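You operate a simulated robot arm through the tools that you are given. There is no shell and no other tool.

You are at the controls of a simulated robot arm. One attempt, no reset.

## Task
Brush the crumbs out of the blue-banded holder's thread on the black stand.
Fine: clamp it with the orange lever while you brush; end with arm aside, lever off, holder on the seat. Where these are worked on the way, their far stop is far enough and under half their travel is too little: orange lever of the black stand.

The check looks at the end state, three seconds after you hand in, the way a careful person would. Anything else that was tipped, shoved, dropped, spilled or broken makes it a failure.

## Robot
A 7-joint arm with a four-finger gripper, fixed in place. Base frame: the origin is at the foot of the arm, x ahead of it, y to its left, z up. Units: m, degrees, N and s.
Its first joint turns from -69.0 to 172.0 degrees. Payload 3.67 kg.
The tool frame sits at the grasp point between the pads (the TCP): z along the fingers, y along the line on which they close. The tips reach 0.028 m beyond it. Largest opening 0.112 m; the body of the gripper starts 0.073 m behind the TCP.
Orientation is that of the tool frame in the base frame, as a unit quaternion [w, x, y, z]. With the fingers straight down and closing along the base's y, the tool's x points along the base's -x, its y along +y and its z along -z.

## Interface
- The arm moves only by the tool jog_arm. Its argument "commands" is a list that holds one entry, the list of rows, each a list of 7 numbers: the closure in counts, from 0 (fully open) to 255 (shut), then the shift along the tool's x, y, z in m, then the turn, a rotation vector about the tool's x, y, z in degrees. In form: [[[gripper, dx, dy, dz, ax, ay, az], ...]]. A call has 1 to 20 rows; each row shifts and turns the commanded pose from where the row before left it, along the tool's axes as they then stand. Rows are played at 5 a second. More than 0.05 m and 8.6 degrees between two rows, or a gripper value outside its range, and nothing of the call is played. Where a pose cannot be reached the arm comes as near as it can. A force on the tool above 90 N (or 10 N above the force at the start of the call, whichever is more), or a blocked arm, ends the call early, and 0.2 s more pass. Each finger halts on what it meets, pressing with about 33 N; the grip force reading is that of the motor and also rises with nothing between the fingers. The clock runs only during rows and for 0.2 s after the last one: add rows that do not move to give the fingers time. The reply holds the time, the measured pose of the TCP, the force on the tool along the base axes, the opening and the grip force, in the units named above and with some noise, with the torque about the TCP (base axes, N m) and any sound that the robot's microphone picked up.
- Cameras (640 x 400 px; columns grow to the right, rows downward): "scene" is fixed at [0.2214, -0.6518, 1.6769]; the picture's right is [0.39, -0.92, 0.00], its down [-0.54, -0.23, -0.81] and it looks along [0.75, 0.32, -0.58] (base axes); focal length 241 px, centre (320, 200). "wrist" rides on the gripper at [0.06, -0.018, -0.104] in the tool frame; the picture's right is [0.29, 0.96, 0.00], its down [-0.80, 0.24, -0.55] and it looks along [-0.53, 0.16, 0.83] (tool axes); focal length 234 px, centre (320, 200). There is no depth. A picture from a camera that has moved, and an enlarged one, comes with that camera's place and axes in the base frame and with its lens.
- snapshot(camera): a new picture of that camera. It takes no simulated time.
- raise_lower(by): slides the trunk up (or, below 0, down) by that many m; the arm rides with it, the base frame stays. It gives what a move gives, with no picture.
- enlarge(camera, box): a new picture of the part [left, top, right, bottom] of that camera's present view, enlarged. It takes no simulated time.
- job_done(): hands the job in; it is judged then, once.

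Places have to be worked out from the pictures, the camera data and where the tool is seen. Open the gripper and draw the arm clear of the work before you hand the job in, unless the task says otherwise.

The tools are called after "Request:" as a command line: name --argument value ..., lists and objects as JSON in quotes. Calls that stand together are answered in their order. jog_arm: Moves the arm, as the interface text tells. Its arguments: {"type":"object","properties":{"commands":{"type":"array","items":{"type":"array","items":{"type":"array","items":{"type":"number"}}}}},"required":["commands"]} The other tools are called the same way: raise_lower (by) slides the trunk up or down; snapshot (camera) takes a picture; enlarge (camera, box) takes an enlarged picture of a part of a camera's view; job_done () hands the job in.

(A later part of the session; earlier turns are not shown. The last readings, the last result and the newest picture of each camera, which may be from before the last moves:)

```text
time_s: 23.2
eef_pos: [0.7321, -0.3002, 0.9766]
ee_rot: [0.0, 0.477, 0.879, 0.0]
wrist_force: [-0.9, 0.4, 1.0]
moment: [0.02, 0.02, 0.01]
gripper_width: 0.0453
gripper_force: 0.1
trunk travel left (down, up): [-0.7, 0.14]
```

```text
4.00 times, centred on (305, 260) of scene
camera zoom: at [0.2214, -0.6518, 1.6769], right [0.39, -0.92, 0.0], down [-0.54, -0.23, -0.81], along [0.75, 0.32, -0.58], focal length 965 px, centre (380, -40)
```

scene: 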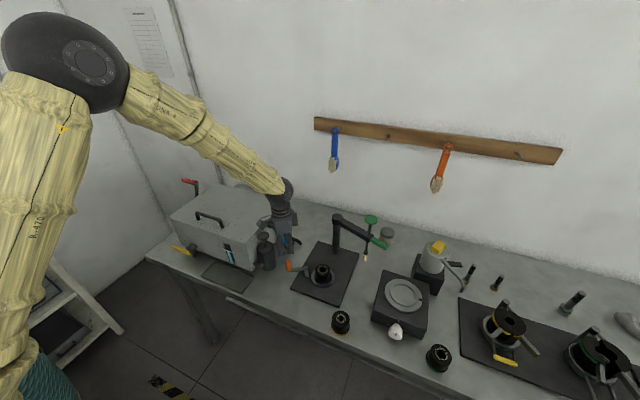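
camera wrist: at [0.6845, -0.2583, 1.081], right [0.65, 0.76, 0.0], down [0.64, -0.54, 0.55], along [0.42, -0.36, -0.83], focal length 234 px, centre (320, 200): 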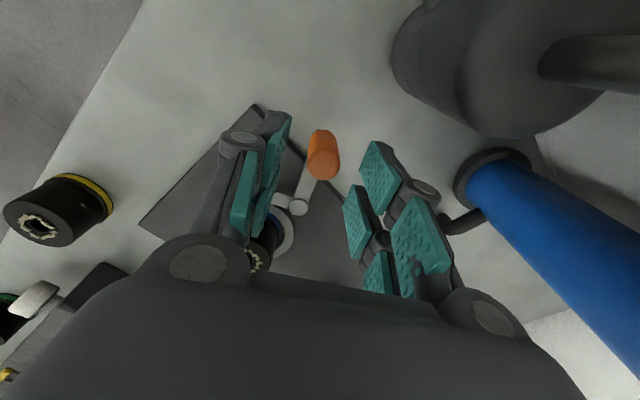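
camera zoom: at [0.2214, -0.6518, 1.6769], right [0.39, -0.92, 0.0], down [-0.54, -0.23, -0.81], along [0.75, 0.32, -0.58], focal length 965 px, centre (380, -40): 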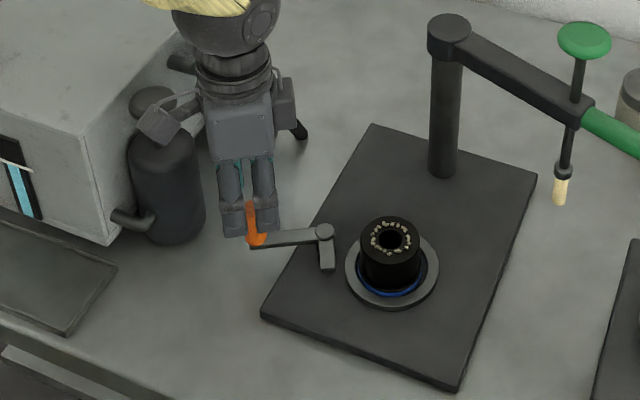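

The knob is between the fingers. I'll narrow the gap slightly, drop 3 cm to engage the knob's side, then begin swinging the lever toward the robot about its pivot, turning the gripper with it.

Request:
jog_arm --commands '[[[152, 0, 0.002, 0.015, 0, 0, 0], [152, 0, 0, 0.015, 0, 0, 0], [187, 0, 0, 0, 0, 0, 0], [187, 0, 0, 0, 0, 0, 0]]]'

Request:
snapshot --camera "wrist"

Request:
enlarge --camera "scene" --box '[260, 220, 360, 300]'

```text
time_s: 24.2
eef_pos: [0.7354, -0.2974, 0.946]
ee_rot: [0.0, 0.478, 0.878, 0.0]
wrist_force: [-0.4, 0.4, -0.5]
moment: [0.03, -0.01, 0.02]
gripper_width: 0.0298
gripper_force: 0.1
trunk travel left (down, up): [-0.7, 0.14]
```

```text
taken
camera wrist: at [0.6865, -0.2571, 1.0514], right [0.65, 0.76, 0.0], down [0.64, -0.54, 0.55], along [0.42, -0.36, -0.83], focal length 234 px, centre (320, 200)
```

wrist: 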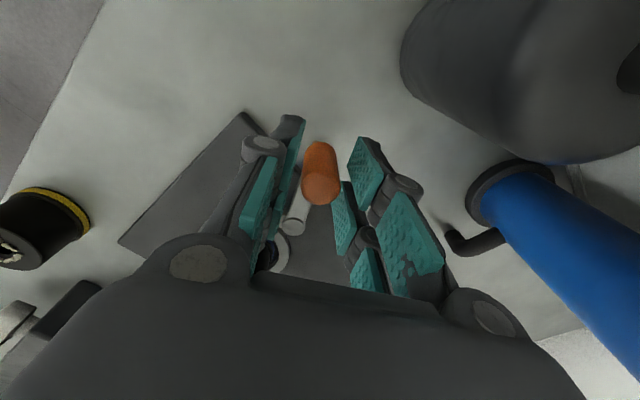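

```text
5.00 times, centred on (310, 260) of scene
camera zoom: at [0.2214, -0.6518, 1.6769], right [0.39, -0.92, 0.0], down [-0.54, -0.23, -0.81], along [0.75, 0.32, -0.58], focal length 1206 px, centre (370, -100)
```

zoom: 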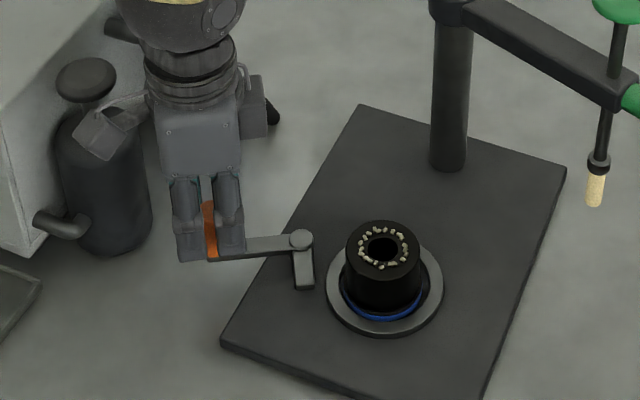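

The knob sits between the pads with about 5 mm of play each side. I'll start swinging the lever, 32° first, then check the forces and view.

Request:
jog_arm --commands '[[[187, 0, -0.005, 0, 0, 0, 0], [187, -0.0007, -0.0096, 0, 0, 0, -8], [187, -0.0007, -0.0096, 0, 0, 0, -8], [187, -0.0007, -0.0096, 0, 0, 0, -8], [187, -0.0007, -0.0096, 0, 0, 0, -8], [187, 0, 0, 0, 0, 0, 0]]]'

Request:
snapshot --camera "wrist"

Request:
enlarge --camera "scene" --box '[260, 220, 360, 300]'

```text
time_s: 25.6
eef_pos: [0.7045, -0.3291, 0.9463]
ee_rot: [0.0, 0.215, 0.977, -0.001]
wrist_force: [0.4, 0.3, -0.6]
moment: [0.01, 0.01, -0.02]
gripper_width: 0.0298
gripper_force: 0.1
trunk travel left (down, up): [-0.7, 0.14]
```

```text
taken
camera wrist: at [0.6433, -0.3204, 1.0511], right [0.14, 0.99, 0.0], down [0.82, -0.12, 0.55], along [0.55, -0.08, -0.83], focal length 234 px, centre (320, 200)
```

wrist: 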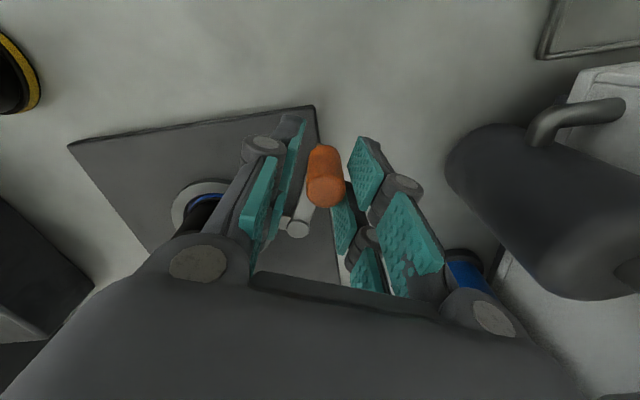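

```text
5.00 times, centred on (310, 260) of scene
camera zoom: at [0.2214, -0.6518, 1.6769], right [0.39, -0.92, 0.0], down [-0.54, -0.23, -0.81], along [0.75, 0.32, -0.58], focal length 1206 px, centre (370, -100)
```

zoom: 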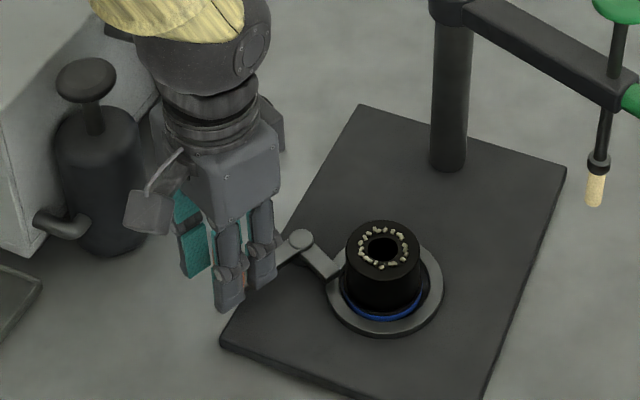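

The lever has swung about 30° and its jaw is nearing the holder, with no load so far. I'll continue in smaller pieces.

Request:
jog_arm --commands '[[[187, -0.0007, -0.0096, 0, 0, 0, -8], [187, -0.0007, -0.0096, 0, 0, 0, -8], [187, 0, 0, 0, 0, 0, 0]]]'

Request:
enlarge --camera "scene" --box '[260, 220, 360, 300]'

Request:
snapshot --camera "wrist"

```text
time_s: 26.4
eef_pos: [0.6991, -0.3475, 0.9468]
ee_rot: [0.001, 0.077, 0.997, 0.0]
wrist_force: [0.2, -0.1, -0.5]
moment: [-0.01, 0.0, 0.02]
gripper_width: 0.0296
gripper_force: 0.1
trunk travel left (down, up): [-0.7, 0.14]
```

```text
5.00 times, centred on (310, 260) of scene
camera zoom: at [0.2214, -0.6518, 1.6769], right [0.39, -0.92, 0.0], down [-0.54, -0.23, -0.81], along [0.75, 0.32, -0.58], focal length 1206 px, centre (370, -100)
```

zoom: 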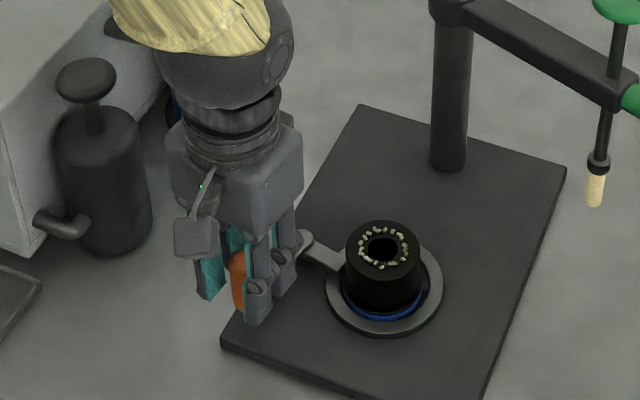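

```text
taken
camera wrist: at [0.6377, -0.3562, 1.0513], right [-0.14, 0.99, 0.0], down [0.82, 0.11, 0.55], along [0.55, 0.08, -0.83], focal length 234 px, centre (320, 200)
```

wrist: 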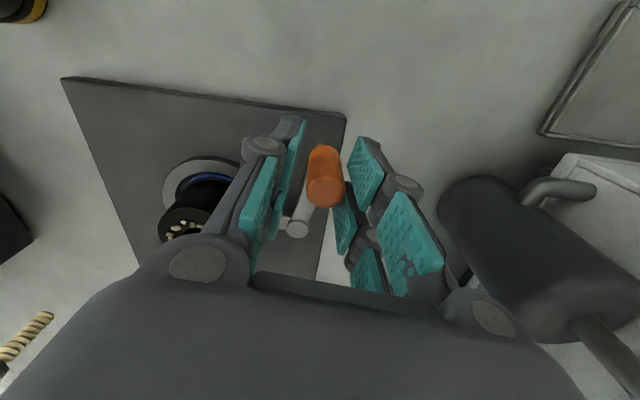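

There is still no load and the jaw is close to the holder's side. I'll continue 8° at a time, checking force.

Request:
jog_arm --commands '[[[187, -0.0007, -0.0096, 0, 0, 0, -8], [187, 0, 0, 0, 0, 0, 0]]]'

Request:
enlarge --camera "scene" --box '[280, 230, 360, 300]'

```text
time_s: 27.0
eef_pos: [0.6992, -0.3565, 0.9467]
ee_rot: [0.001, 0.008, 1.0, 0.0]
wrist_force: [-0.6, 0.5, -0.4]
moment: [-0.03, -0.03, 0.02]
gripper_width: 0.03
gripper_force: 0.1
trunk travel left (down, up): [-0.7, 0.14]
```

```text
5.71 times, centred on (320, 265) of scene
camera zoom: at [0.2214, -0.6518, 1.6769], right [0.39, -0.92, 0.0], down [-0.54, -0.23, -0.81], along [0.75, 0.32, -0.58], focal length 1379 px, centre (320, -171)
```

zoom: 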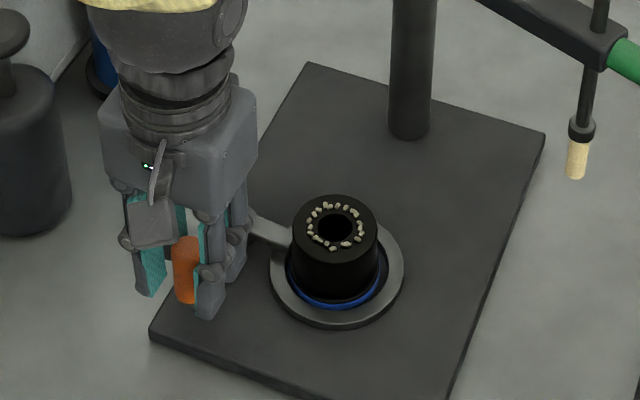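

Request:
jog_arm --commands '[[[187, -0.0007, -0.0096, 0, 0, 0, -8], [187, 0, 0, 0, 0, 0, 0]]]'

Request:
enlarge --camera "scene" --box '[280, 230, 360, 300]'

Request:
snapshot --camera "wrist"

```text
time_s: 27.6
eef_pos: [0.7014, -0.3662, 0.9456]
ee_rot: [0.0, -0.062, 0.998, 0.0]
wrist_force: [7.5, 14.2, -0.1]
moment: [0.39, 0.04, -0.14]
gripper_width: 0.0369
gripper_force: 6.7
trunk travel left (down, up): [-0.7, 0.14]
```

```text
5.71 times, centred on (320, 265) of scene
camera zoom: at [0.2214, -0.6518, 1.6769], right [0.39, -0.92, 0.0], down [-0.54, -0.23, -0.81], along [0.75, 0.32, -0.58], focal length 1379 px, centre (320, -171)
```

zoom: 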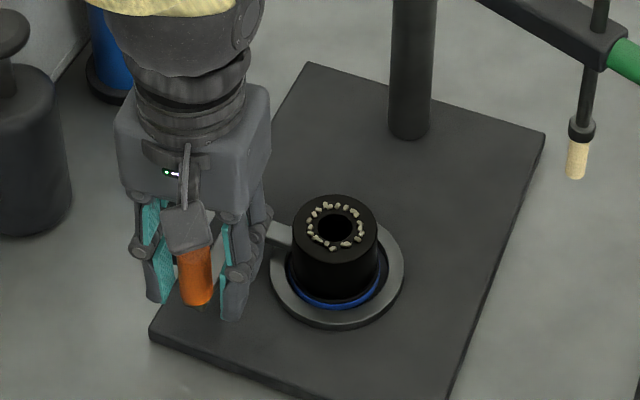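

```text
taken
camera wrist: at [0.6431, -0.3913, 1.0512], right [-0.4, 0.91, 0.0], down [0.76, 0.34, 0.55], along [0.51, 0.22, -0.83], focal length 234 px, centre (320, 200)
```

wrist: 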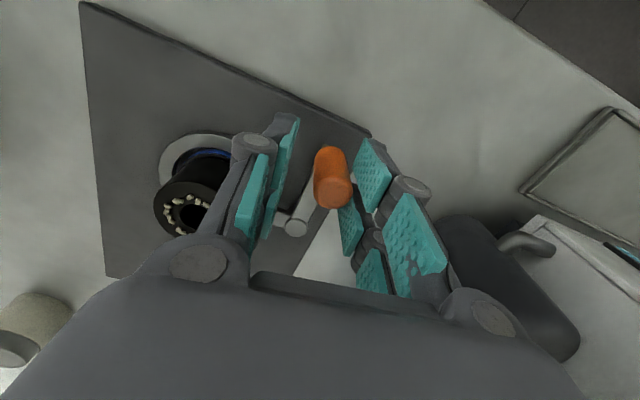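

The force rose to about 16 N and the lever stopped at about 56°, with its jaw against the holder. I'll press a little further to see whether that is the firm stop.

Request:
jog_arm --commands '[[[187, 0, -0.003, 0, 0, 0, 0], [187, 0, -0.002, 0, 0, 0, 0], [187, 0, 0, 0, 0, 0, 0]]]'

Request:
enlarge --camera "scene" --box '[280, 230, 360, 300]'

Request:
enlarge --camera "wrist" --box '[140, 100, 380, 250]'

```text
time_s: 28.4
eef_pos: [0.7008, -0.3713, 0.945]
ee_rot: [0.0, -0.061, 0.998, -0.001]
wrist_force: [10.3, 30.9, -8.2]
moment: [0.53, -0.23, -0.17]
gripper_width: 0.0449
gripper_force: 13.8
trunk travel left (down, up): [-0.7, 0.14]
```

```text
5.71 times, centred on (320, 265) of scene
camera zoom: at [0.2214, -0.6518, 1.6769], right [0.39, -0.92, 0.0], down [-0.54, -0.23, -0.81], along [0.75, 0.32, -0.58], focal length 1379 px, centre (320, -171)
```

zoom: 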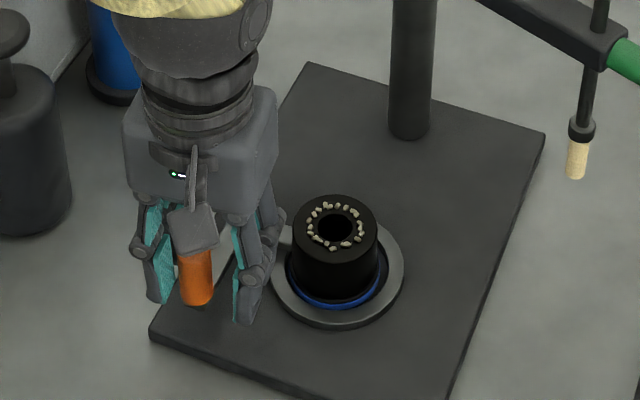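

```text
2.67 times, centred on (260, 175) of wrist
camera zoom: at [0.6437, -0.3955, 1.0509], right [-0.4, 0.92, 0.0], down [0.76, 0.34, 0.55], along [0.51, 0.22, -0.83], focal length 624 px, centre (480, 267)
```

zoom: 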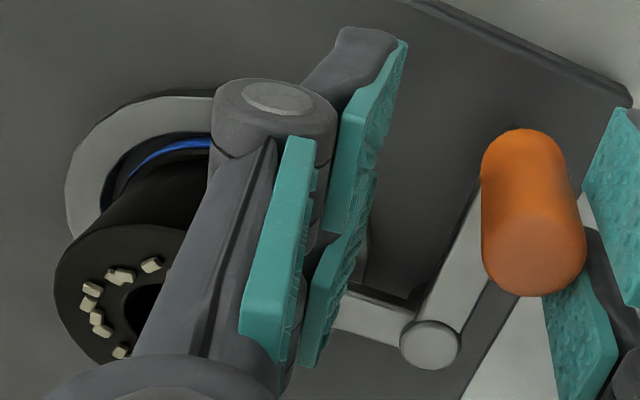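

The knob did not move further under 31 N, so the lever is at its stop and the holder hasn't shifted. I'll back off the pressure, open the fingers, and rise straight up off the knob.

Request:
jog_arm --commands '[[[187, 0, 0.005, 0, 0, 0, 0], [187, 0, 0.004, 0, 0, 0, 0], [150, 0, 0.003, 0, 0, 0, 0], [120, 0, 0, 0, 0, 0, 0], [120, 0, 0, -0.02, 0, 0, 0], [120, 0, 0, -0.03, 0, 0, 0], [120, 0, 0, -0.04, 0, 0, 0], [120, 0, 0, -0.04, 0, 0, 0], [120, 0, 0, -0.04, 0, 0, 0], [120, 0, 0, 0, 0, 0, 0]]]'

Request:
snapshot --camera "wrist"

Request:
enlarge --camera "scene" --box '[270, 190, 410, 310]'

```text
time_s: 30.6
eef_pos: [0.7001, -0.3592, 1.1152]
ee_rot: [-0.001, -0.061, 0.998, 0.0]
wrist_force: [1.2, -0.7, -0.1]
moment: [0.0, 0.02, 0.01]
gripper_width: 0.0593
gripper_force: 0.0
trunk travel left (down, up): [-0.7, 0.14]
```

```text
taken
camera wrist: at [0.6428, -0.3846, 1.2206], right [-0.4, 0.92, 0.0], down [0.76, 0.33, 0.55], along [0.51, 0.22, -0.83], focal length 234 px, centre (320, 200)
```

wrist: 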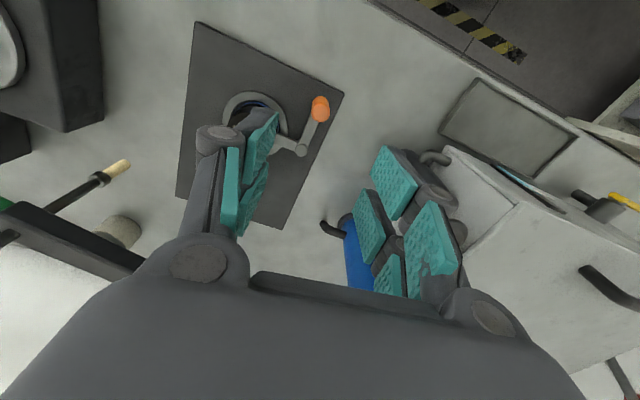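

```text
3.33 times, centred on (340, 250) of scene
camera zoom: at [0.2214, -0.6518, 1.6769], right [0.39, -0.92, 0.0], down [-0.54, -0.23, -0.81], along [0.75, 0.32, -0.58], focal length 804 px, centre (253, 33)
```

zoom: 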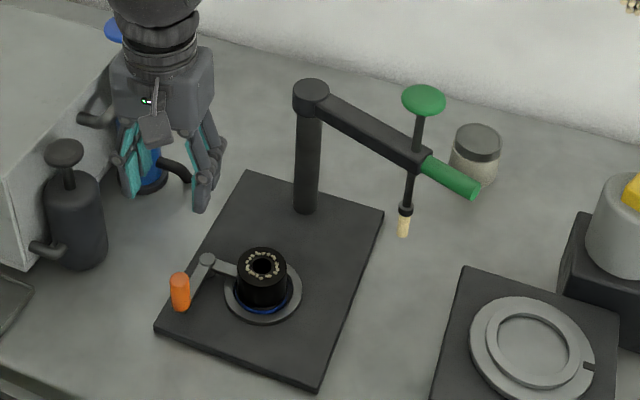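

The lever holds the clamp with its jaw on the holder. Next is the swing arm. Its post is near (0.923, -0.425), its handle spans radius 0.165–0.22 from the post at about 250° with z of about 1.055, and the brush tip is at about (0.866, -0.566, 0.94). It's far out, so I'll go to a safe high spot and test a rolled, outward-tilted wrist for grasping the handle.

Request:
jog_arm --commands '[[[120, 0.0028, -0.0223, -0.034, 0, 0, 0], [120, 0.0028, -0.0223, -0.034, 0, 0, 0], [120, 0.0028, -0.0223, -0.034, 0, 0, 0], [120, 0.0028, -0.0223, -0.034, 0, 0, 0], [120, 0, 0, 0, 0, 0, -7.875], [120, 0, 0, 0, 0, 0, -7.875], [120, 0, 0, 0, 0, 0, -7.875], [120, 0, 0, 0, 0, 0, -7.875], [120, 0, 0, 0, 0, 0, -7.875], [120, 0, 0, 0, 0, 0, -7.875], [120, 0, 0, 0, 0, 0, -7.875], [120, 0, 0, 0, 0, 0, -7.875], [120, 0, 0, 0, 0, 0, 0]]]'

Request:
snapshot --camera "wrist"

Request:
snapshot --camera "scene"

```text
time_s: 33.4
eef_pos: [0.6987, -0.4504, 1.2532]
ee_rot: [0.0, -0.574, 0.819, 0.0]
wrist_force: [0.4, 1.2, 0.4]
moment: [0.0, 0.02, 0.03]
gripper_width: 0.0592
gripper_force: 0.1
trunk travel left (down, up): [-0.7, 0.14]
```

```text
taken
camera wrist: at [0.6945, -0.5124, 1.3569], right [-1.0, 0.05, 0.0], down [0.04, 0.83, 0.55], along [0.03, 0.55, -0.83], focal length 234 px, centre (320, 200)
```

wrist: 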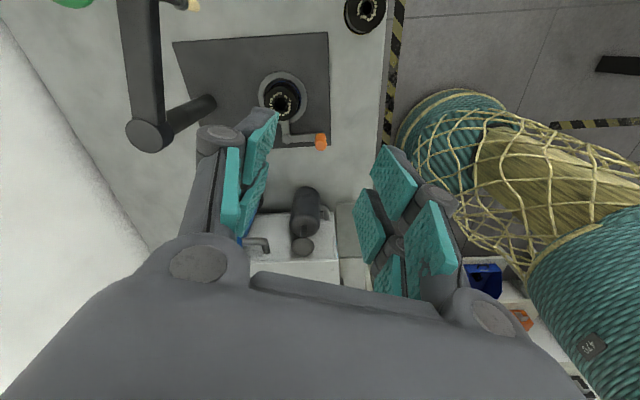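

```text
taken
```

scene: 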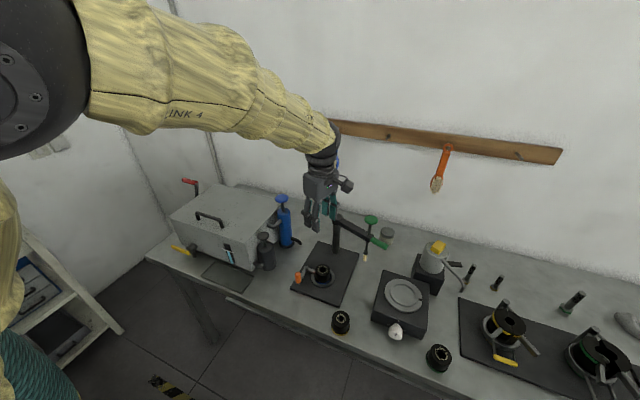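

The roll is fine. Now I'll tilt the tool outward by 60° in place at this safe height to see if the arm can hold it.

Request:
jog_arm --commands '[[[120, 0, 0, 0, 8.5, 0, 0], [120, 0, 0, 0, 8.5, 0, 0], [120, 0, 0, 0, 8.5, 0, 0], [120, 0, 0, 0, 8.5, 0, 0], [120, 0, 0, 0, 8.5, 0, 0], [120, 0, 0, 0, 8.5, 0, 0], [120, 0, 0, 0, 8.5, 0, 0], [120, 0, 0, 0, 0, 0, 0]]]'

Request:
snapshot --camera "wrist"

Request:
snapshot --camera "scene"

```text
time_s: 35.2
eef_pos: [0.6969, -0.4527, 1.2526]
ee_rot: [0.286, -0.497, 0.712, -0.406]
wrist_force: [0.0, -0.9, -0.1]
moment: [0.04, -0.04, 0.02]
gripper_width: 0.0593
gripper_force: 0.0
trunk travel left (down, up): [-0.7, 0.14]
```

```text
taken
camera wrist: at [0.6, -0.4807, 1.3214], right [-0.55, -0.1, -0.83], down [-0.29, 0.95, 0.08], along [0.78, 0.28, -0.56], focal length 234 px, centre (320, 200)
```

wrist: 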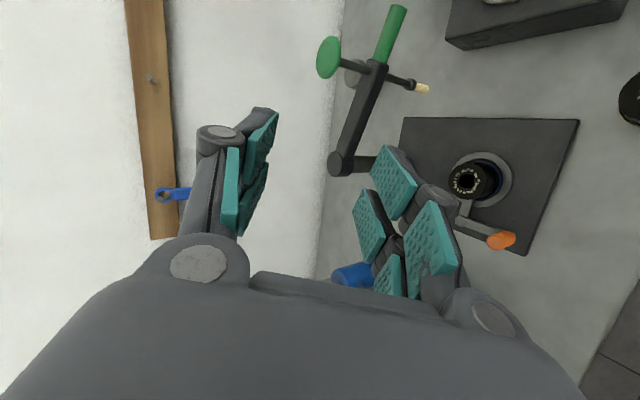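

```text
taken
```

scene: 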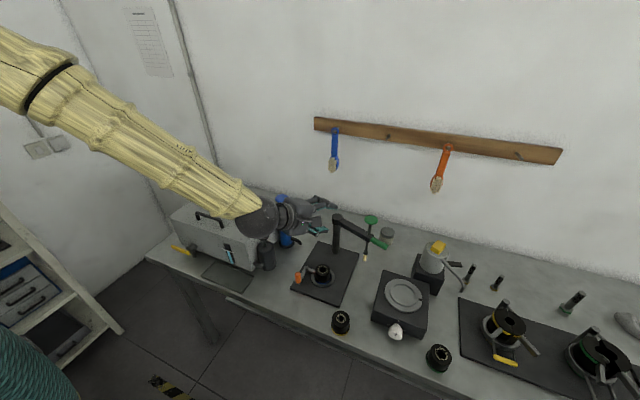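

The tilt is reachable, and this view shows the swing arm clearly. I'll zoom in to measure it.

Request:
enlarge --camera "wrist" --box '[290, 0, 450, 180]'

Request:
enlarge --camera "scene" --box '[300, 190, 420, 290]'

```text
2.22 times, centred on (370, 90) of wrist
camera zoom: at [0.6, -0.4807, 1.3214], right [-0.55, -0.1, -0.83], down [-0.29, 0.95, 0.08], along [0.78, 0.28, -0.56], focal length 520 px, centre (209, 444)
```

zoom: 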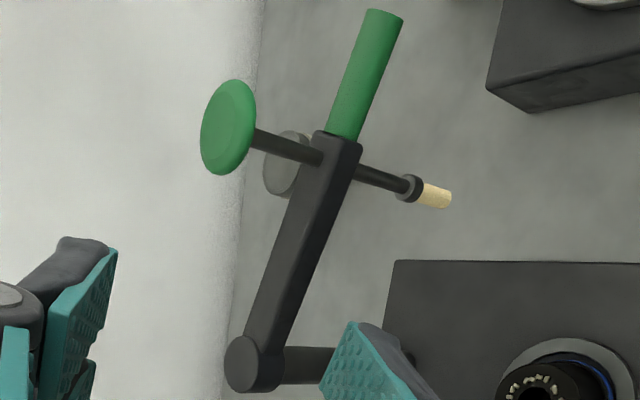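

```text
4.00 times, centred on (360, 240) of scene
camera zoom: at [0.2214, -0.6518, 1.6769], right [0.39, -0.92, 0.0], down [-0.54, -0.23, -0.81], along [0.75, 0.32, -0.58], focal length 965 px, centre (160, 40)
```

zoom: 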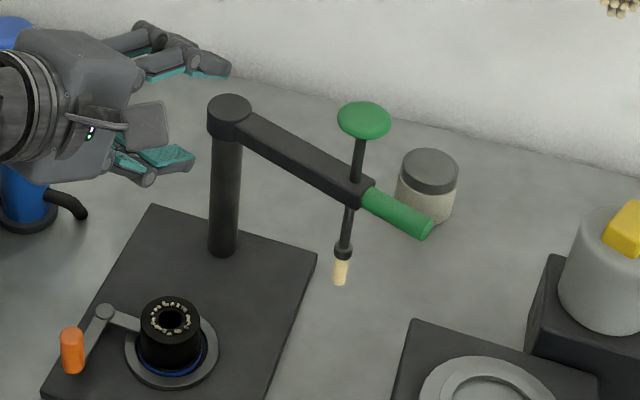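

From both cameras the green handle runs from about (0.866, -0.579) to (0.843, -0.636) at z of about 1.06. I'll move to a pre-grasp point 9 cm back along the tool axis, clear of the knob.

Request:
jog_arm --commands '[[[120, 0.0198, 0.0128, 0.0362, 0, 0, 0], [120, 0.0198, 0.0128, 0.0362, 0, 0, 0], [120, 0.0198, 0.0128, 0.0362, 0, 0, 0], [120, 0.0198, 0.0128, 0.0362, 0, 0, 0], [120, 0.0198, 0.0128, 0.0362, 0, 0, 0], [120, 0, 0, 0, 0, 0, 0]]]'

Request:
snapshot --camera "wrist"

Request:
enlarge --camera "scene" --box '[300, 180, 420, 280]'

```text
time_s: 36.6
eef_pos: [0.7802, -0.5842, 1.108]
ee_rot: [0.286, -0.498, 0.71, -0.407]
wrist_force: [-0.7, 0.0, 0.5]
moment: [-0.01, 0.03, -0.03]
gripper_width: 0.0594
gripper_force: 0.0
trunk travel left (down, up): [-0.7, 0.14]
```

```text
taken
camera wrist: at [0.6835, -0.6136, 1.1763], right [-0.55, -0.11, -0.83], down [-0.29, 0.95, 0.07], along [0.78, 0.28, -0.56], focal length 234 px, centre (320, 200)
```

wrist: 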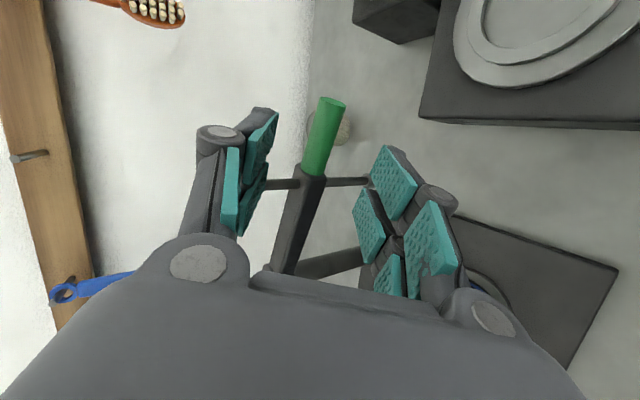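

```text
4.00 times, centred on (360, 230) of scene
camera zoom: at [0.2214, -0.6518, 1.6769], right [0.39, -0.92, 0.0], down [-0.54, -0.23, -0.81], along [0.75, 0.32, -0.58], focal length 965 px, centre (160, 80)
```

zoom: 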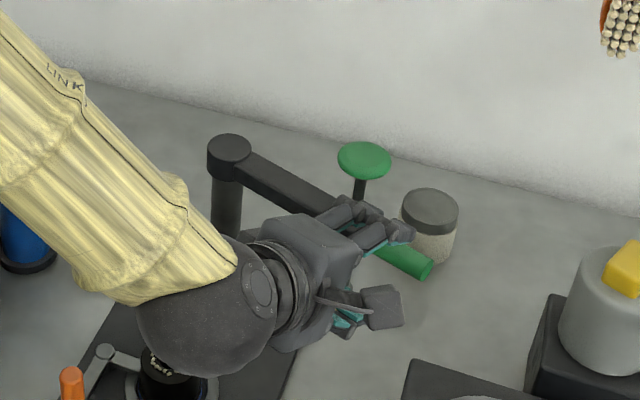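

The handle lies nearly on the tool axis, about 3 mm toward +y tool. I'll advance 9 cm so the fingers straddle it.

Request:
jog_arm --commands '[[[120, 0, 0.001, 0.03, 0, 0, 0], [120, 0, 0.001, 0.03, 0, 0, 0], [120, 0, 0.001, 0.022, 0, 0, 0], [120, 0, 0, 0, 0, 0, 0]]]'

Request:
snapshot --camera "wrist"

Request:
enlarge --camera "scene" --box '[300, 180, 420, 280]'

```text
time_s: 37.6
eef_pos: [0.845, -0.6087, 1.0625]
ee_rot: [0.285, -0.498, 0.711, -0.406]
wrist_force: [0.0, 0.9, -0.2]
moment: [0.01, -0.03, 0.0]
gripper_width: 0.0593
gripper_force: 0.0
trunk travel left (down, up): [-0.7, 0.14]
```

```text
taken
camera wrist: at [0.7492, -0.6373, 1.1307], right [-0.55, -0.1, -0.83], down [-0.29, 0.95, 0.07], along [0.78, 0.28, -0.56], focal length 234 px, centre (320, 200)
```

wrist: 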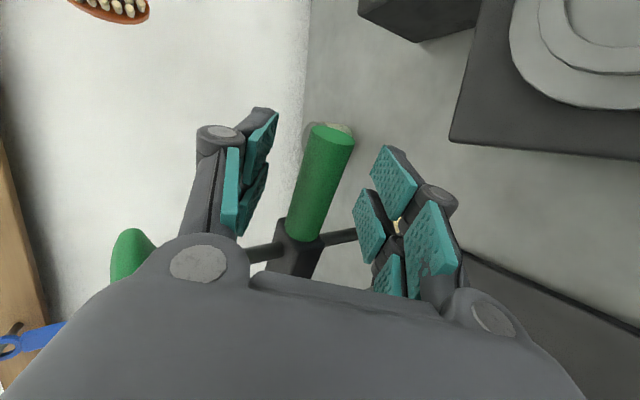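

```text
4.00 times, centred on (360, 230) of scene
camera zoom: at [0.2214, -0.6518, 1.6769], right [0.39, -0.92, 0.0], down [-0.54, -0.23, -0.81], along [0.75, 0.32, -0.58], focal length 965 px, centre (160, 80)
```

zoom: 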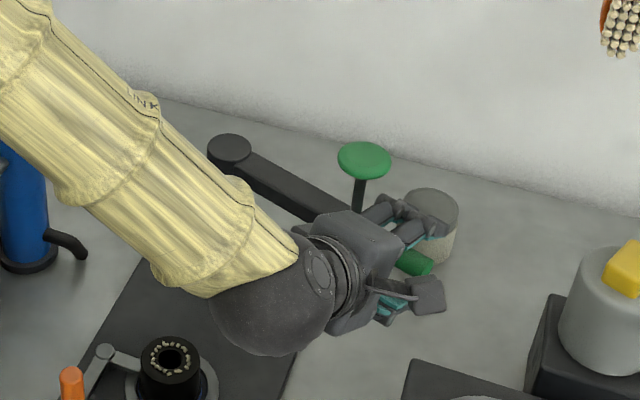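

The handle is right at the grasp point. I'll close to a loose hold, leaving a few mm of play so the pads can slide along the handle while it follows the arc.

Request:
jog_arm --commands '[[[160, 0, 0, 0, 0, 0, 0], [185, 0, 0, 0, 0, 0, 0], [192, 0, 0, 0, 0, 0, 0], [192, 0, 0, 0, 0, 0, 0]]]'

Request:
enlarge --camera "wrist" --box '[200, 80, 440, 280]'

```text
time_s: 38.6
eef_pos: [0.8457, -0.6096, 1.0617]
ee_rot: [0.286, -0.498, 0.711, -0.406]
wrist_force: [0.1, 0.9, 0.9]
moment: [-0.01, -0.03, -0.04]
gripper_width: 0.0277
gripper_force: 0.0
trunk travel left (down, up): [-0.7, 0.14]
```

```text
2.00 times, centred on (320, 180) of wrist
camera zoom: at [0.7496, -0.6374, 1.1301], right [-0.55, -0.1, -0.83], down [-0.29, 0.95, 0.07], along [0.78, 0.28, -0.56], focal length 468 px, centre (320, 240)
```

zoom: 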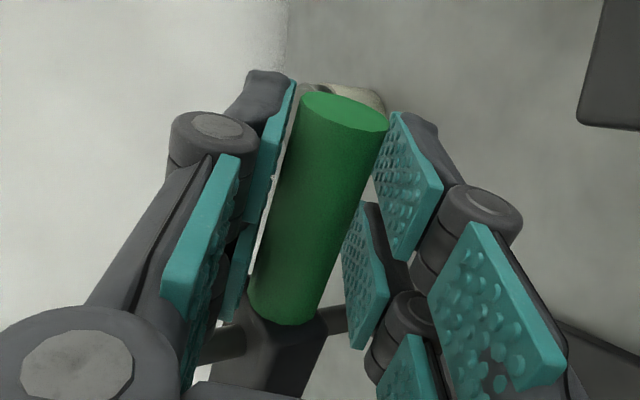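

The handle is loosely held. I'll pull it along the arc for a first 16° and check that it follows.

Request:
jog_arm --commands '[[[192, -0.0038, 0.0141, -0.024, 0, 6.9, 4.06], [192, -0.0038, 0.0141, -0.024, 0, 6.9, 4.06], [192, 0, 0, 0, 0, 0, 0]]]'

Request:
enlarge --camera "wrist" --box '[200, 80, 440, 280]'

Request:
enlarge --camera "scene" --box '[300, 180, 420, 290]'

```text
time_s: 39.4
eef_pos: [0.7988, -0.5801, 1.0597]
ee_rot: [0.226, -0.393, 0.774, -0.443]
wrist_force: [1.2, -1.5, 2.8]
moment: [-0.12, 0.04, -0.04]
gripper_width: 0.0296
gripper_force: 1.9
trunk travel left (down, up): [-0.7, 0.14]
```

```text
2.00 times, centred on (320, 180) of wrist
camera zoom: at [0.6975, -0.5812, 1.1299], right [-0.56, 0.05, -0.83], down [-0.02, 1.0, 0.08], along [0.83, 0.06, -0.56], focal length 468 px, centre (320, 240)
```

zoom: 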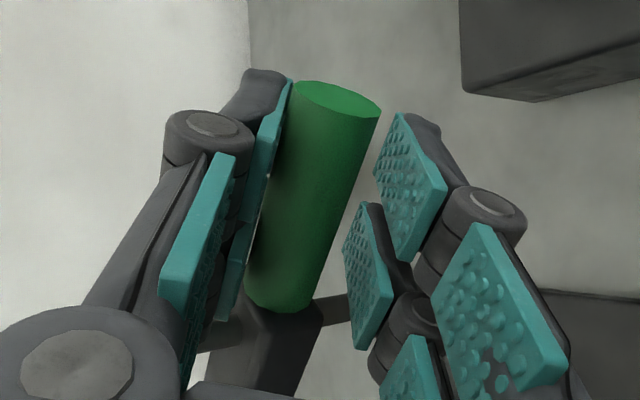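

```text
3.64 times, centred on (360, 235) of scene
camera zoom: at [0.2214, -0.6518, 1.6769], right [0.39, -0.92, 0.0], down [-0.54, -0.23, -0.81], along [0.75, 0.32, -0.58], focal length 877 px, centre (174, 73)
```

zoom: 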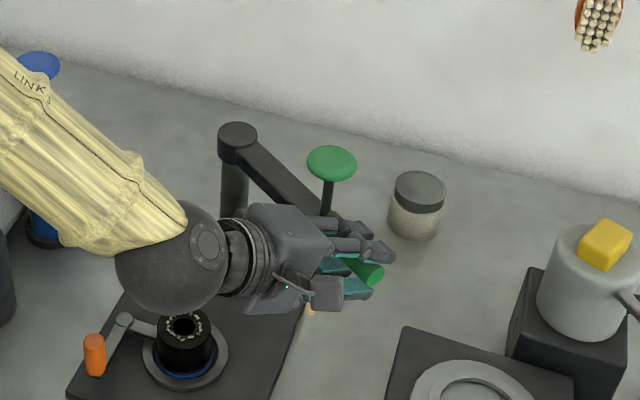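

The arm follows with only a few newtons. I'll continue another 24° along the arc.

Request:
jog_arm --commands '[[[192, -0.0038, 0.0141, -0.024, 0, 6.9, 4.06], [192, -0.0038, 0.0141, -0.024, 0, 6.9, 4.06], [192, -0.0038, 0.0141, -0.024, 0, 6.9, 4.06], [192, 0, 0, 0, 0, 0, 0]]]'

Request:
snapshot --camera "wrist"

Request:
enlarge --camera "scene" --box '[270, 180, 410, 300]'

```text
time_s: 40.4
eef_pos: [0.7443, -0.5165, 1.0563]
ee_rot: [0.125, -0.224, 0.84, -0.478]
wrist_force: [2.0, 0.6, 7.6]
moment: [-0.03, -0.23, -0.02]
gripper_width: 0.0311
gripper_force: 3.1
trunk travel left (down, up): [-0.7, 0.14]
```

```text
taken
camera wrist: at [0.6527, -0.476, 1.1266], right [-0.5, 0.28, -0.82], down [0.4, 0.92, 0.07], along [0.77, -0.29, -0.57], focal length 234 px, centre (320, 200)
```

wrist: 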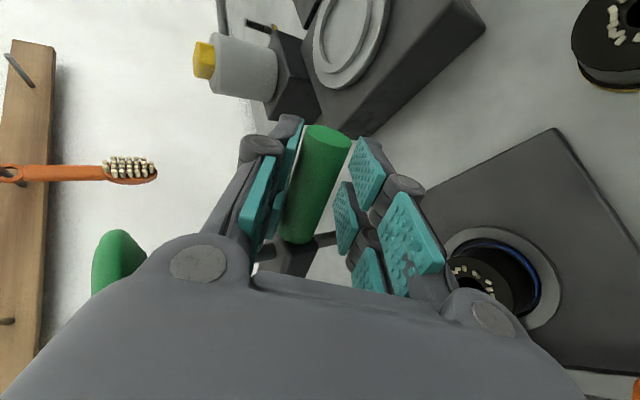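

```text
3.33 times, centred on (340, 240) of scene
camera zoom: at [0.2214, -0.6518, 1.6769], right [0.39, -0.92, 0.0], down [-0.54, -0.23, -0.81], along [0.75, 0.32, -0.58], focal length 804 px, centre (253, 67)
```

zoom: 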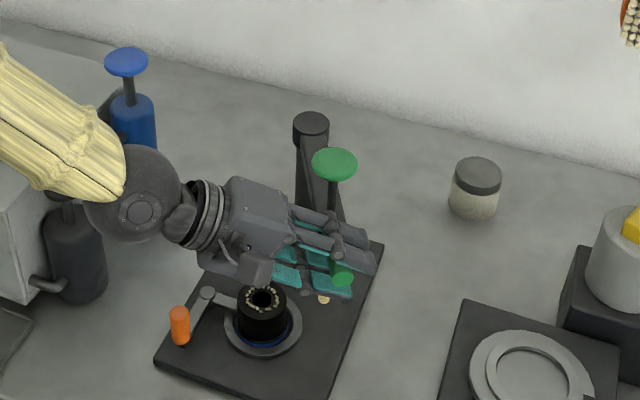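

The swing has reached about 210° and the brush is approaching the holder. Before it passes over, I'll check the brush tip's height against the holder's top.

Request:
enlarge --camera "scene" --box '[310, 230, 370, 290]'

Request:
enlarge --camera "wrist" --box '[300, 120, 560, 320]'

```text
6.67 times, centred on (340, 260) of scene
camera zoom: at [0.2214, -0.6518, 1.6769], right [0.39, -0.92, 0.0], down [-0.54, -0.23, -0.81], along [0.75, 0.32, -0.58], focal length 1608 px, centre (187, -200)
```

zoom: 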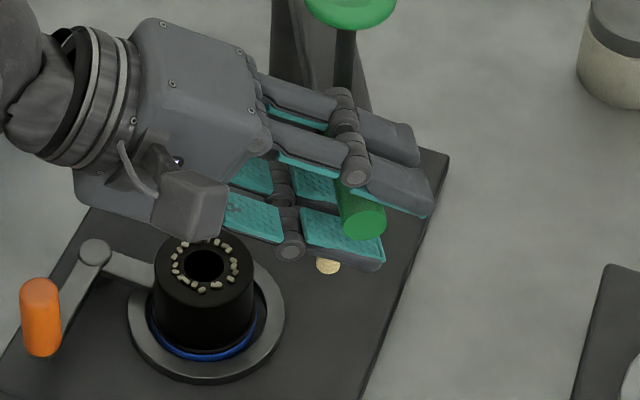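

```text
2.00 times, centred on (430, 220) of wrist
camera zoom: at [0.6527, -0.476, 1.1266], right [-0.5, 0.28, -0.82], down [0.4, 0.92, 0.07], along [0.77, -0.29, -0.57], focal length 468 px, centre (100, 160)
```

zoom: 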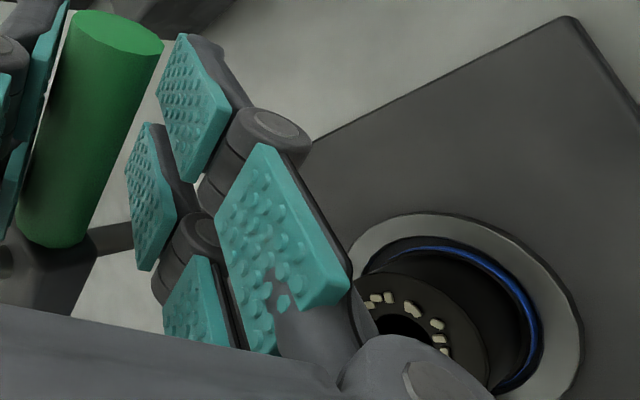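

The brush tip appears roughly 8–9 mm above the holder's rim. I'll continue slowly, 8° per call, watching the forces.

Request:
jog_arm --commands '[[[192, -0.0038, 0.0141, -0.024, 0, 6.9, 4.06], [192, 0, 0, 0, 0, 0, 0]]]'

Request:
enlarge --camera "scene" --box '[300, 220, 370, 290]'

```text
time_s: 41.0
eef_pos: [0.7268, -0.4962, 1.0471]
ee_rot: [0.084, -0.163, 0.856, -0.483]
wrist_force: [1.8, -0.9, 2.6]
moment: [0.08, 0.1, -0.05]
gripper_width: 0.0314
gripper_force: 2.3
trunk travel left (down, up): [-0.7, 0.14]
```

```text
5.71 times, centred on (335, 255) of scene
camera zoom: at [0.2214, -0.6518, 1.6769], right [0.39, -0.92, 0.0], down [-0.54, -0.23, -0.81], along [0.75, 0.32, -0.58], focal length 1379 px, centre (234, -114)
```

zoom: 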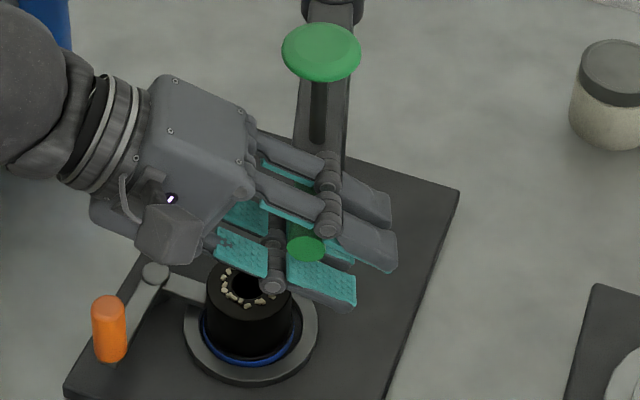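

The arm is hitting a reach limit in this tilted pose: it lags the commanded point by about 1 cm and dips. The handle is now close enough to work with the tool pointing down, so I'll open the fingers and back off along the tool axis.

Request:
jog_arm --commands '[[[120, 0, 0, 0, 0, 0, 0], [96, 0, 0, 0, 0, 0, 0], [96, 0, 0, 0, 0, 0, 0], [96, 0, 0, -0.015, 0, 0, 0], [96, 0, 0, 0, 0, 0, 0]]]'

Request:
snapshot --camera "wrist"

Request:
enlarge --camera "scene" --box '[300, 200, 380, 290]'

```text
time_s: 42.4
eef_pos: [0.7183, -0.492, 1.0469]
ee_rot: [0.077, -0.16, 0.859, -0.48]
wrist_force: [-0.1, -1.1, 0.4]
moment: [0.02, 0.0, 0.01]
gripper_width: 0.0698
gripper_force: 0.1
trunk travel left (down, up): [-0.7, 0.14]
stopped in row 5: the arm was blocked; the commanded pose is now the measured one
```

```text
taken
camera wrist: at [0.6355, -0.4374, 1.1194], right [-0.46, 0.37, -0.81], down [0.54, 0.84, 0.07], along [0.7, -0.4, -0.59], focal length 234 px, centre (320, 200)
```

wrist: 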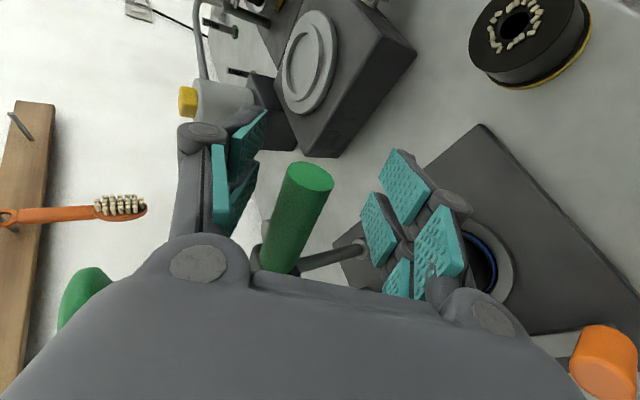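

```text
4.44 times, centred on (340, 245) of scene
camera zoom: at [0.2214, -0.6518, 1.6769], right [0.39, -0.92, 0.0], down [-0.54, -0.23, -0.81], along [0.75, 0.32, -0.58], focal length 1072 px, centre (231, 0)
```

zoom: 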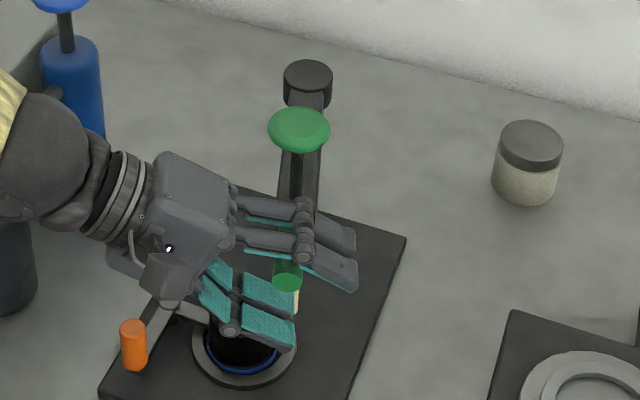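

The forces are zero, so it's a joint limit rather than contact. The fingers already sit at the handle's outer end, so I'll slide outward along the handle axis (tool +x, toward the robot) to clear it.

Request:
jog_arm --commands '[[[96, 0.015, 0, 0, 0, 0, 0], [96, 0.02, 0, 0, 0, 0, 0], [96, 0, 0, 0, 0, 0, 0]]]'

Request:
snapshot --camera "wrist"

Request:
snapshot --camera "scene"

```text
time_s: 43.2
eef_pos: [0.6859, -0.5017, 1.0502]
ee_rot: [0.078, -0.162, 0.858, -0.481]
wrist_force: [-0.7, 0.3, 0.8]
moment: [0.0, 0.03, 0.02]
gripper_width: 0.0699
gripper_force: 0.0
trunk travel left (down, up): [-0.7, 0.14]
```

```text
taken
camera wrist: at [0.6044, -0.4475, 1.122], right [-0.46, 0.36, -0.81], down [0.54, 0.84, 0.07], along [0.71, -0.4, -0.58], focal length 234 px, centre (320, 200)
```

wrist: 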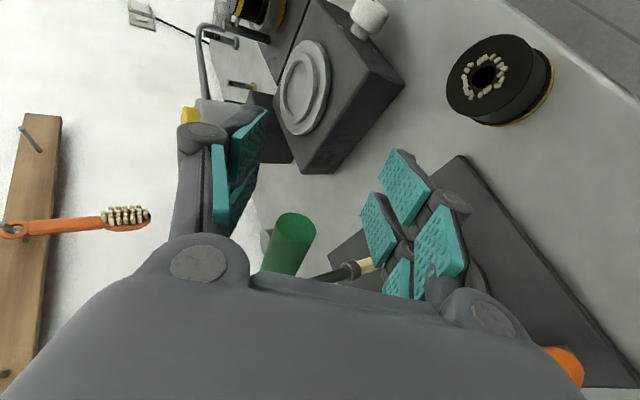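

```text
taken
```

scene: 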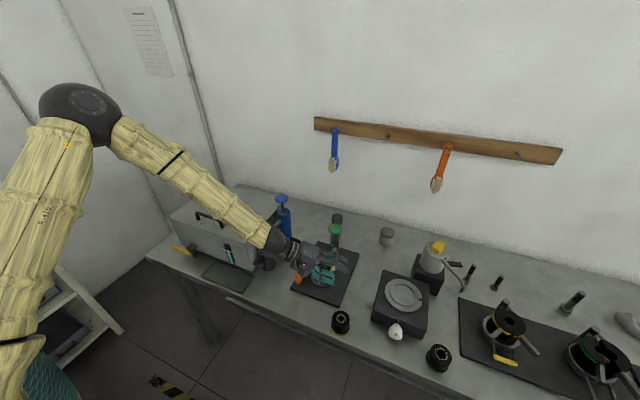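

The gripper is clear of the handle end. I'll move another 4 cm away toward the robot, then un-tilt to tool-down while rising.

Request:
jog_arm --commands '[[[96, 0.02, 0, 0, 0, 0, 0], [96, 0.02, 0, 0, 0, 0, 0], [96, 0.02, 0, 0, 0, 0, 0], [96, 0, -0.01, -0.005, -8.5, 0, 0], [96, 0, -0.01, -0.005, -8.5, 0, 0], [96, 0, -0.01, -0.005, -8.5, 0, 0], [96, 0, -0.01, -0.01, -8.5, 0, 0], [96, 0, -0.005, -0.015, -8.5, 0, 0], [96, 0, 0, -0.02, -8.5, 0, 0], [96, 0, 0, -0.02, -8.5, 0, 0], [96, 0, 0, 0, 0, 0, 0]]]'

Request:
snapshot --camera "wrist"

Request:
snapshot --camera "scene"

```text
time_s: 45.6
eef_pos: [0.6347, -0.5212, 1.1529]
ee_rot: [-0.011, -0.179, 0.984, 0.008]
wrist_force: [-0.6, 0.5, 0.1]
moment: [-0.03, 0.0, -0.01]
gripper_width: 0.0697
gripper_force: 0.1
trunk travel left (down, up): [-0.7, 0.14]
```

```text
taken
camera wrist: at [0.5868, -0.5603, 1.2587], right [-0.61, 0.79, 0.03], down [0.68, 0.5, 0.54], along [0.42, 0.35, -0.84], focal length 234 px, centre (320, 200)
```

wrist: 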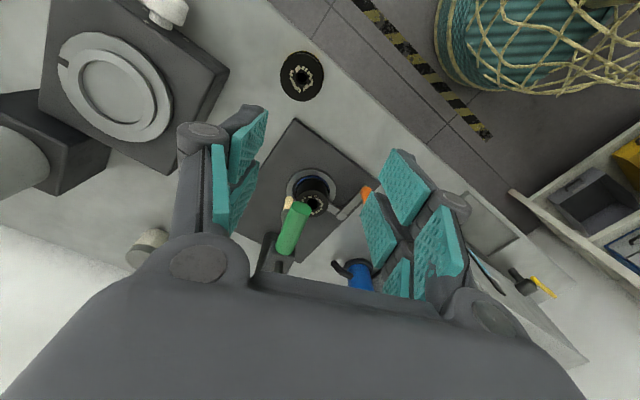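

```text
taken
```

scene: 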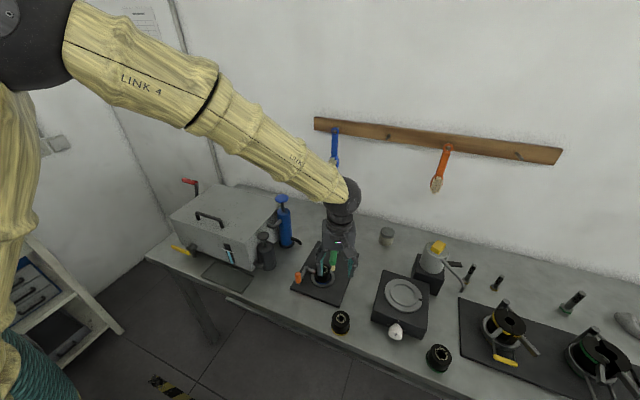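

Back to tool-down. I'll zoom in on the swing arm to see its current angle and plan the final push.

Request:
enlarge --camera "wrist" --box '[230, 120, 400, 290]'

Request:
enlarge --camera "scene" --box '[290, 210, 390, 300]'

```text
2.35 times, centred on (315, 205) of wrist
camera zoom: at [0.5868, -0.5603, 1.2587], right [-0.61, 0.79, 0.03], down [0.68, 0.5, 0.54], along [0.42, 0.35, -0.84], focal length 551 px, centre (332, 188)
```

zoom: 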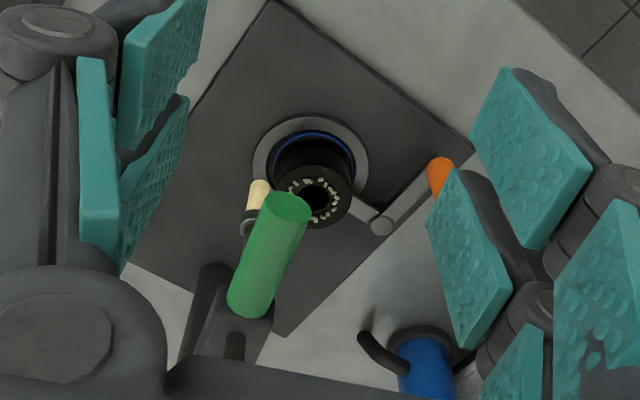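

```text
4.44 times, centred on (340, 255) of scene
camera zoom: at [0.2214, -0.6518, 1.6769], right [0.39, -0.92, 0.0], down [-0.54, -0.23, -0.81], along [0.75, 0.32, -0.58], focal length 1072 px, centre (231, -44)
```

zoom: 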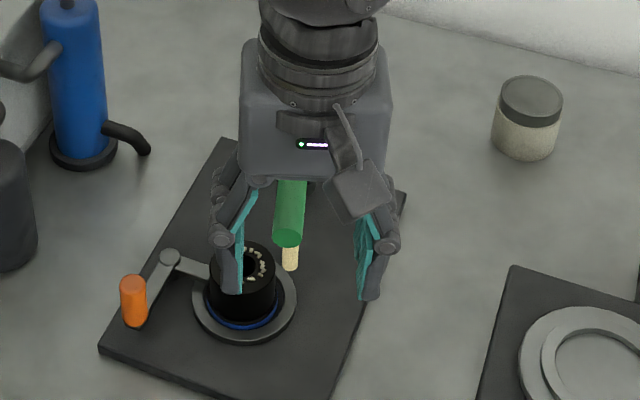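

The swing arm stands at about 197°, with the handle end near (0.713, -0.488) and the brush about 17° short of the holder's axis. I'll straddle the handle's outer end from above, with the gripper leaning outward so it stays clear of the knob. First, the pre-approach pose.

Request:
jog_arm --commands '[[[141, -0.03, 0.001, 0, 0, 0, 0], [141, -0.03, 0.001, -0.003, 0, 0, 0], [141, 0, 0, 0, 0.28, -6.5, 0], [141, 0, 0, 0, 0.28, -6.5, 0], [141, 0, 0, 0, 0.28, -6.5, 0], [141, 0, 0, 0, 0.28, -6.5, 0], [141, 0, 0, 0, 0, 0, 0]]]'

Request:
snapshot --camera "wrist"

Request:
enlarge --camera "scene" --box '[290, 190, 390, 290]'

```text
time_s: 47.2
eef_pos: [0.6889, -0.4982, 1.1534]
ee_rot: [0.211, -0.173, 0.961, 0.038]
wrist_force: [0.4, 0.3, 0.4]
moment: [-0.06, 0.05, -0.05]
gripper_width: 0.0498
gripper_force: 0.0
trunk travel left (down, up): [-0.7, 0.14]
```

```text
taken
camera wrist: at [0.6036, -0.5497, 1.2243], right [-0.58, 0.81, -0.12], down [0.38, 0.4, 0.84], along [0.72, 0.44, -0.53], focal length 234 px, centre (320, 200)
```

wrist: 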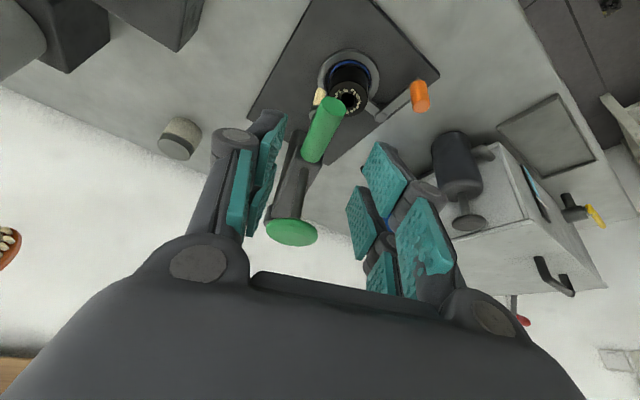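

```text
4.00 times, centred on (340, 240) of scene
camera zoom: at [0.2214, -0.6518, 1.6769], right [0.39, -0.92, 0.0], down [-0.54, -0.23, -0.81], along [0.75, 0.32, -0.58], focal length 965 px, centre (240, 40)
```

zoom: 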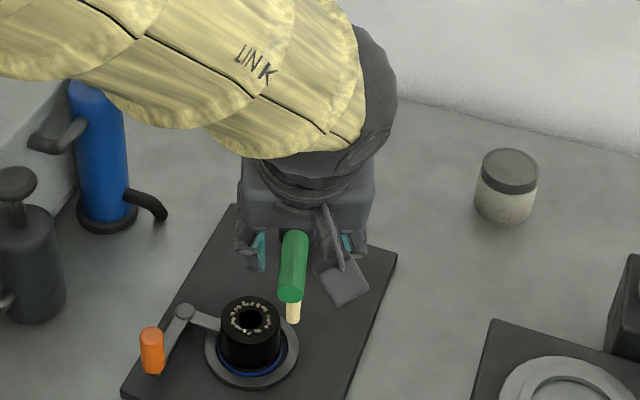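

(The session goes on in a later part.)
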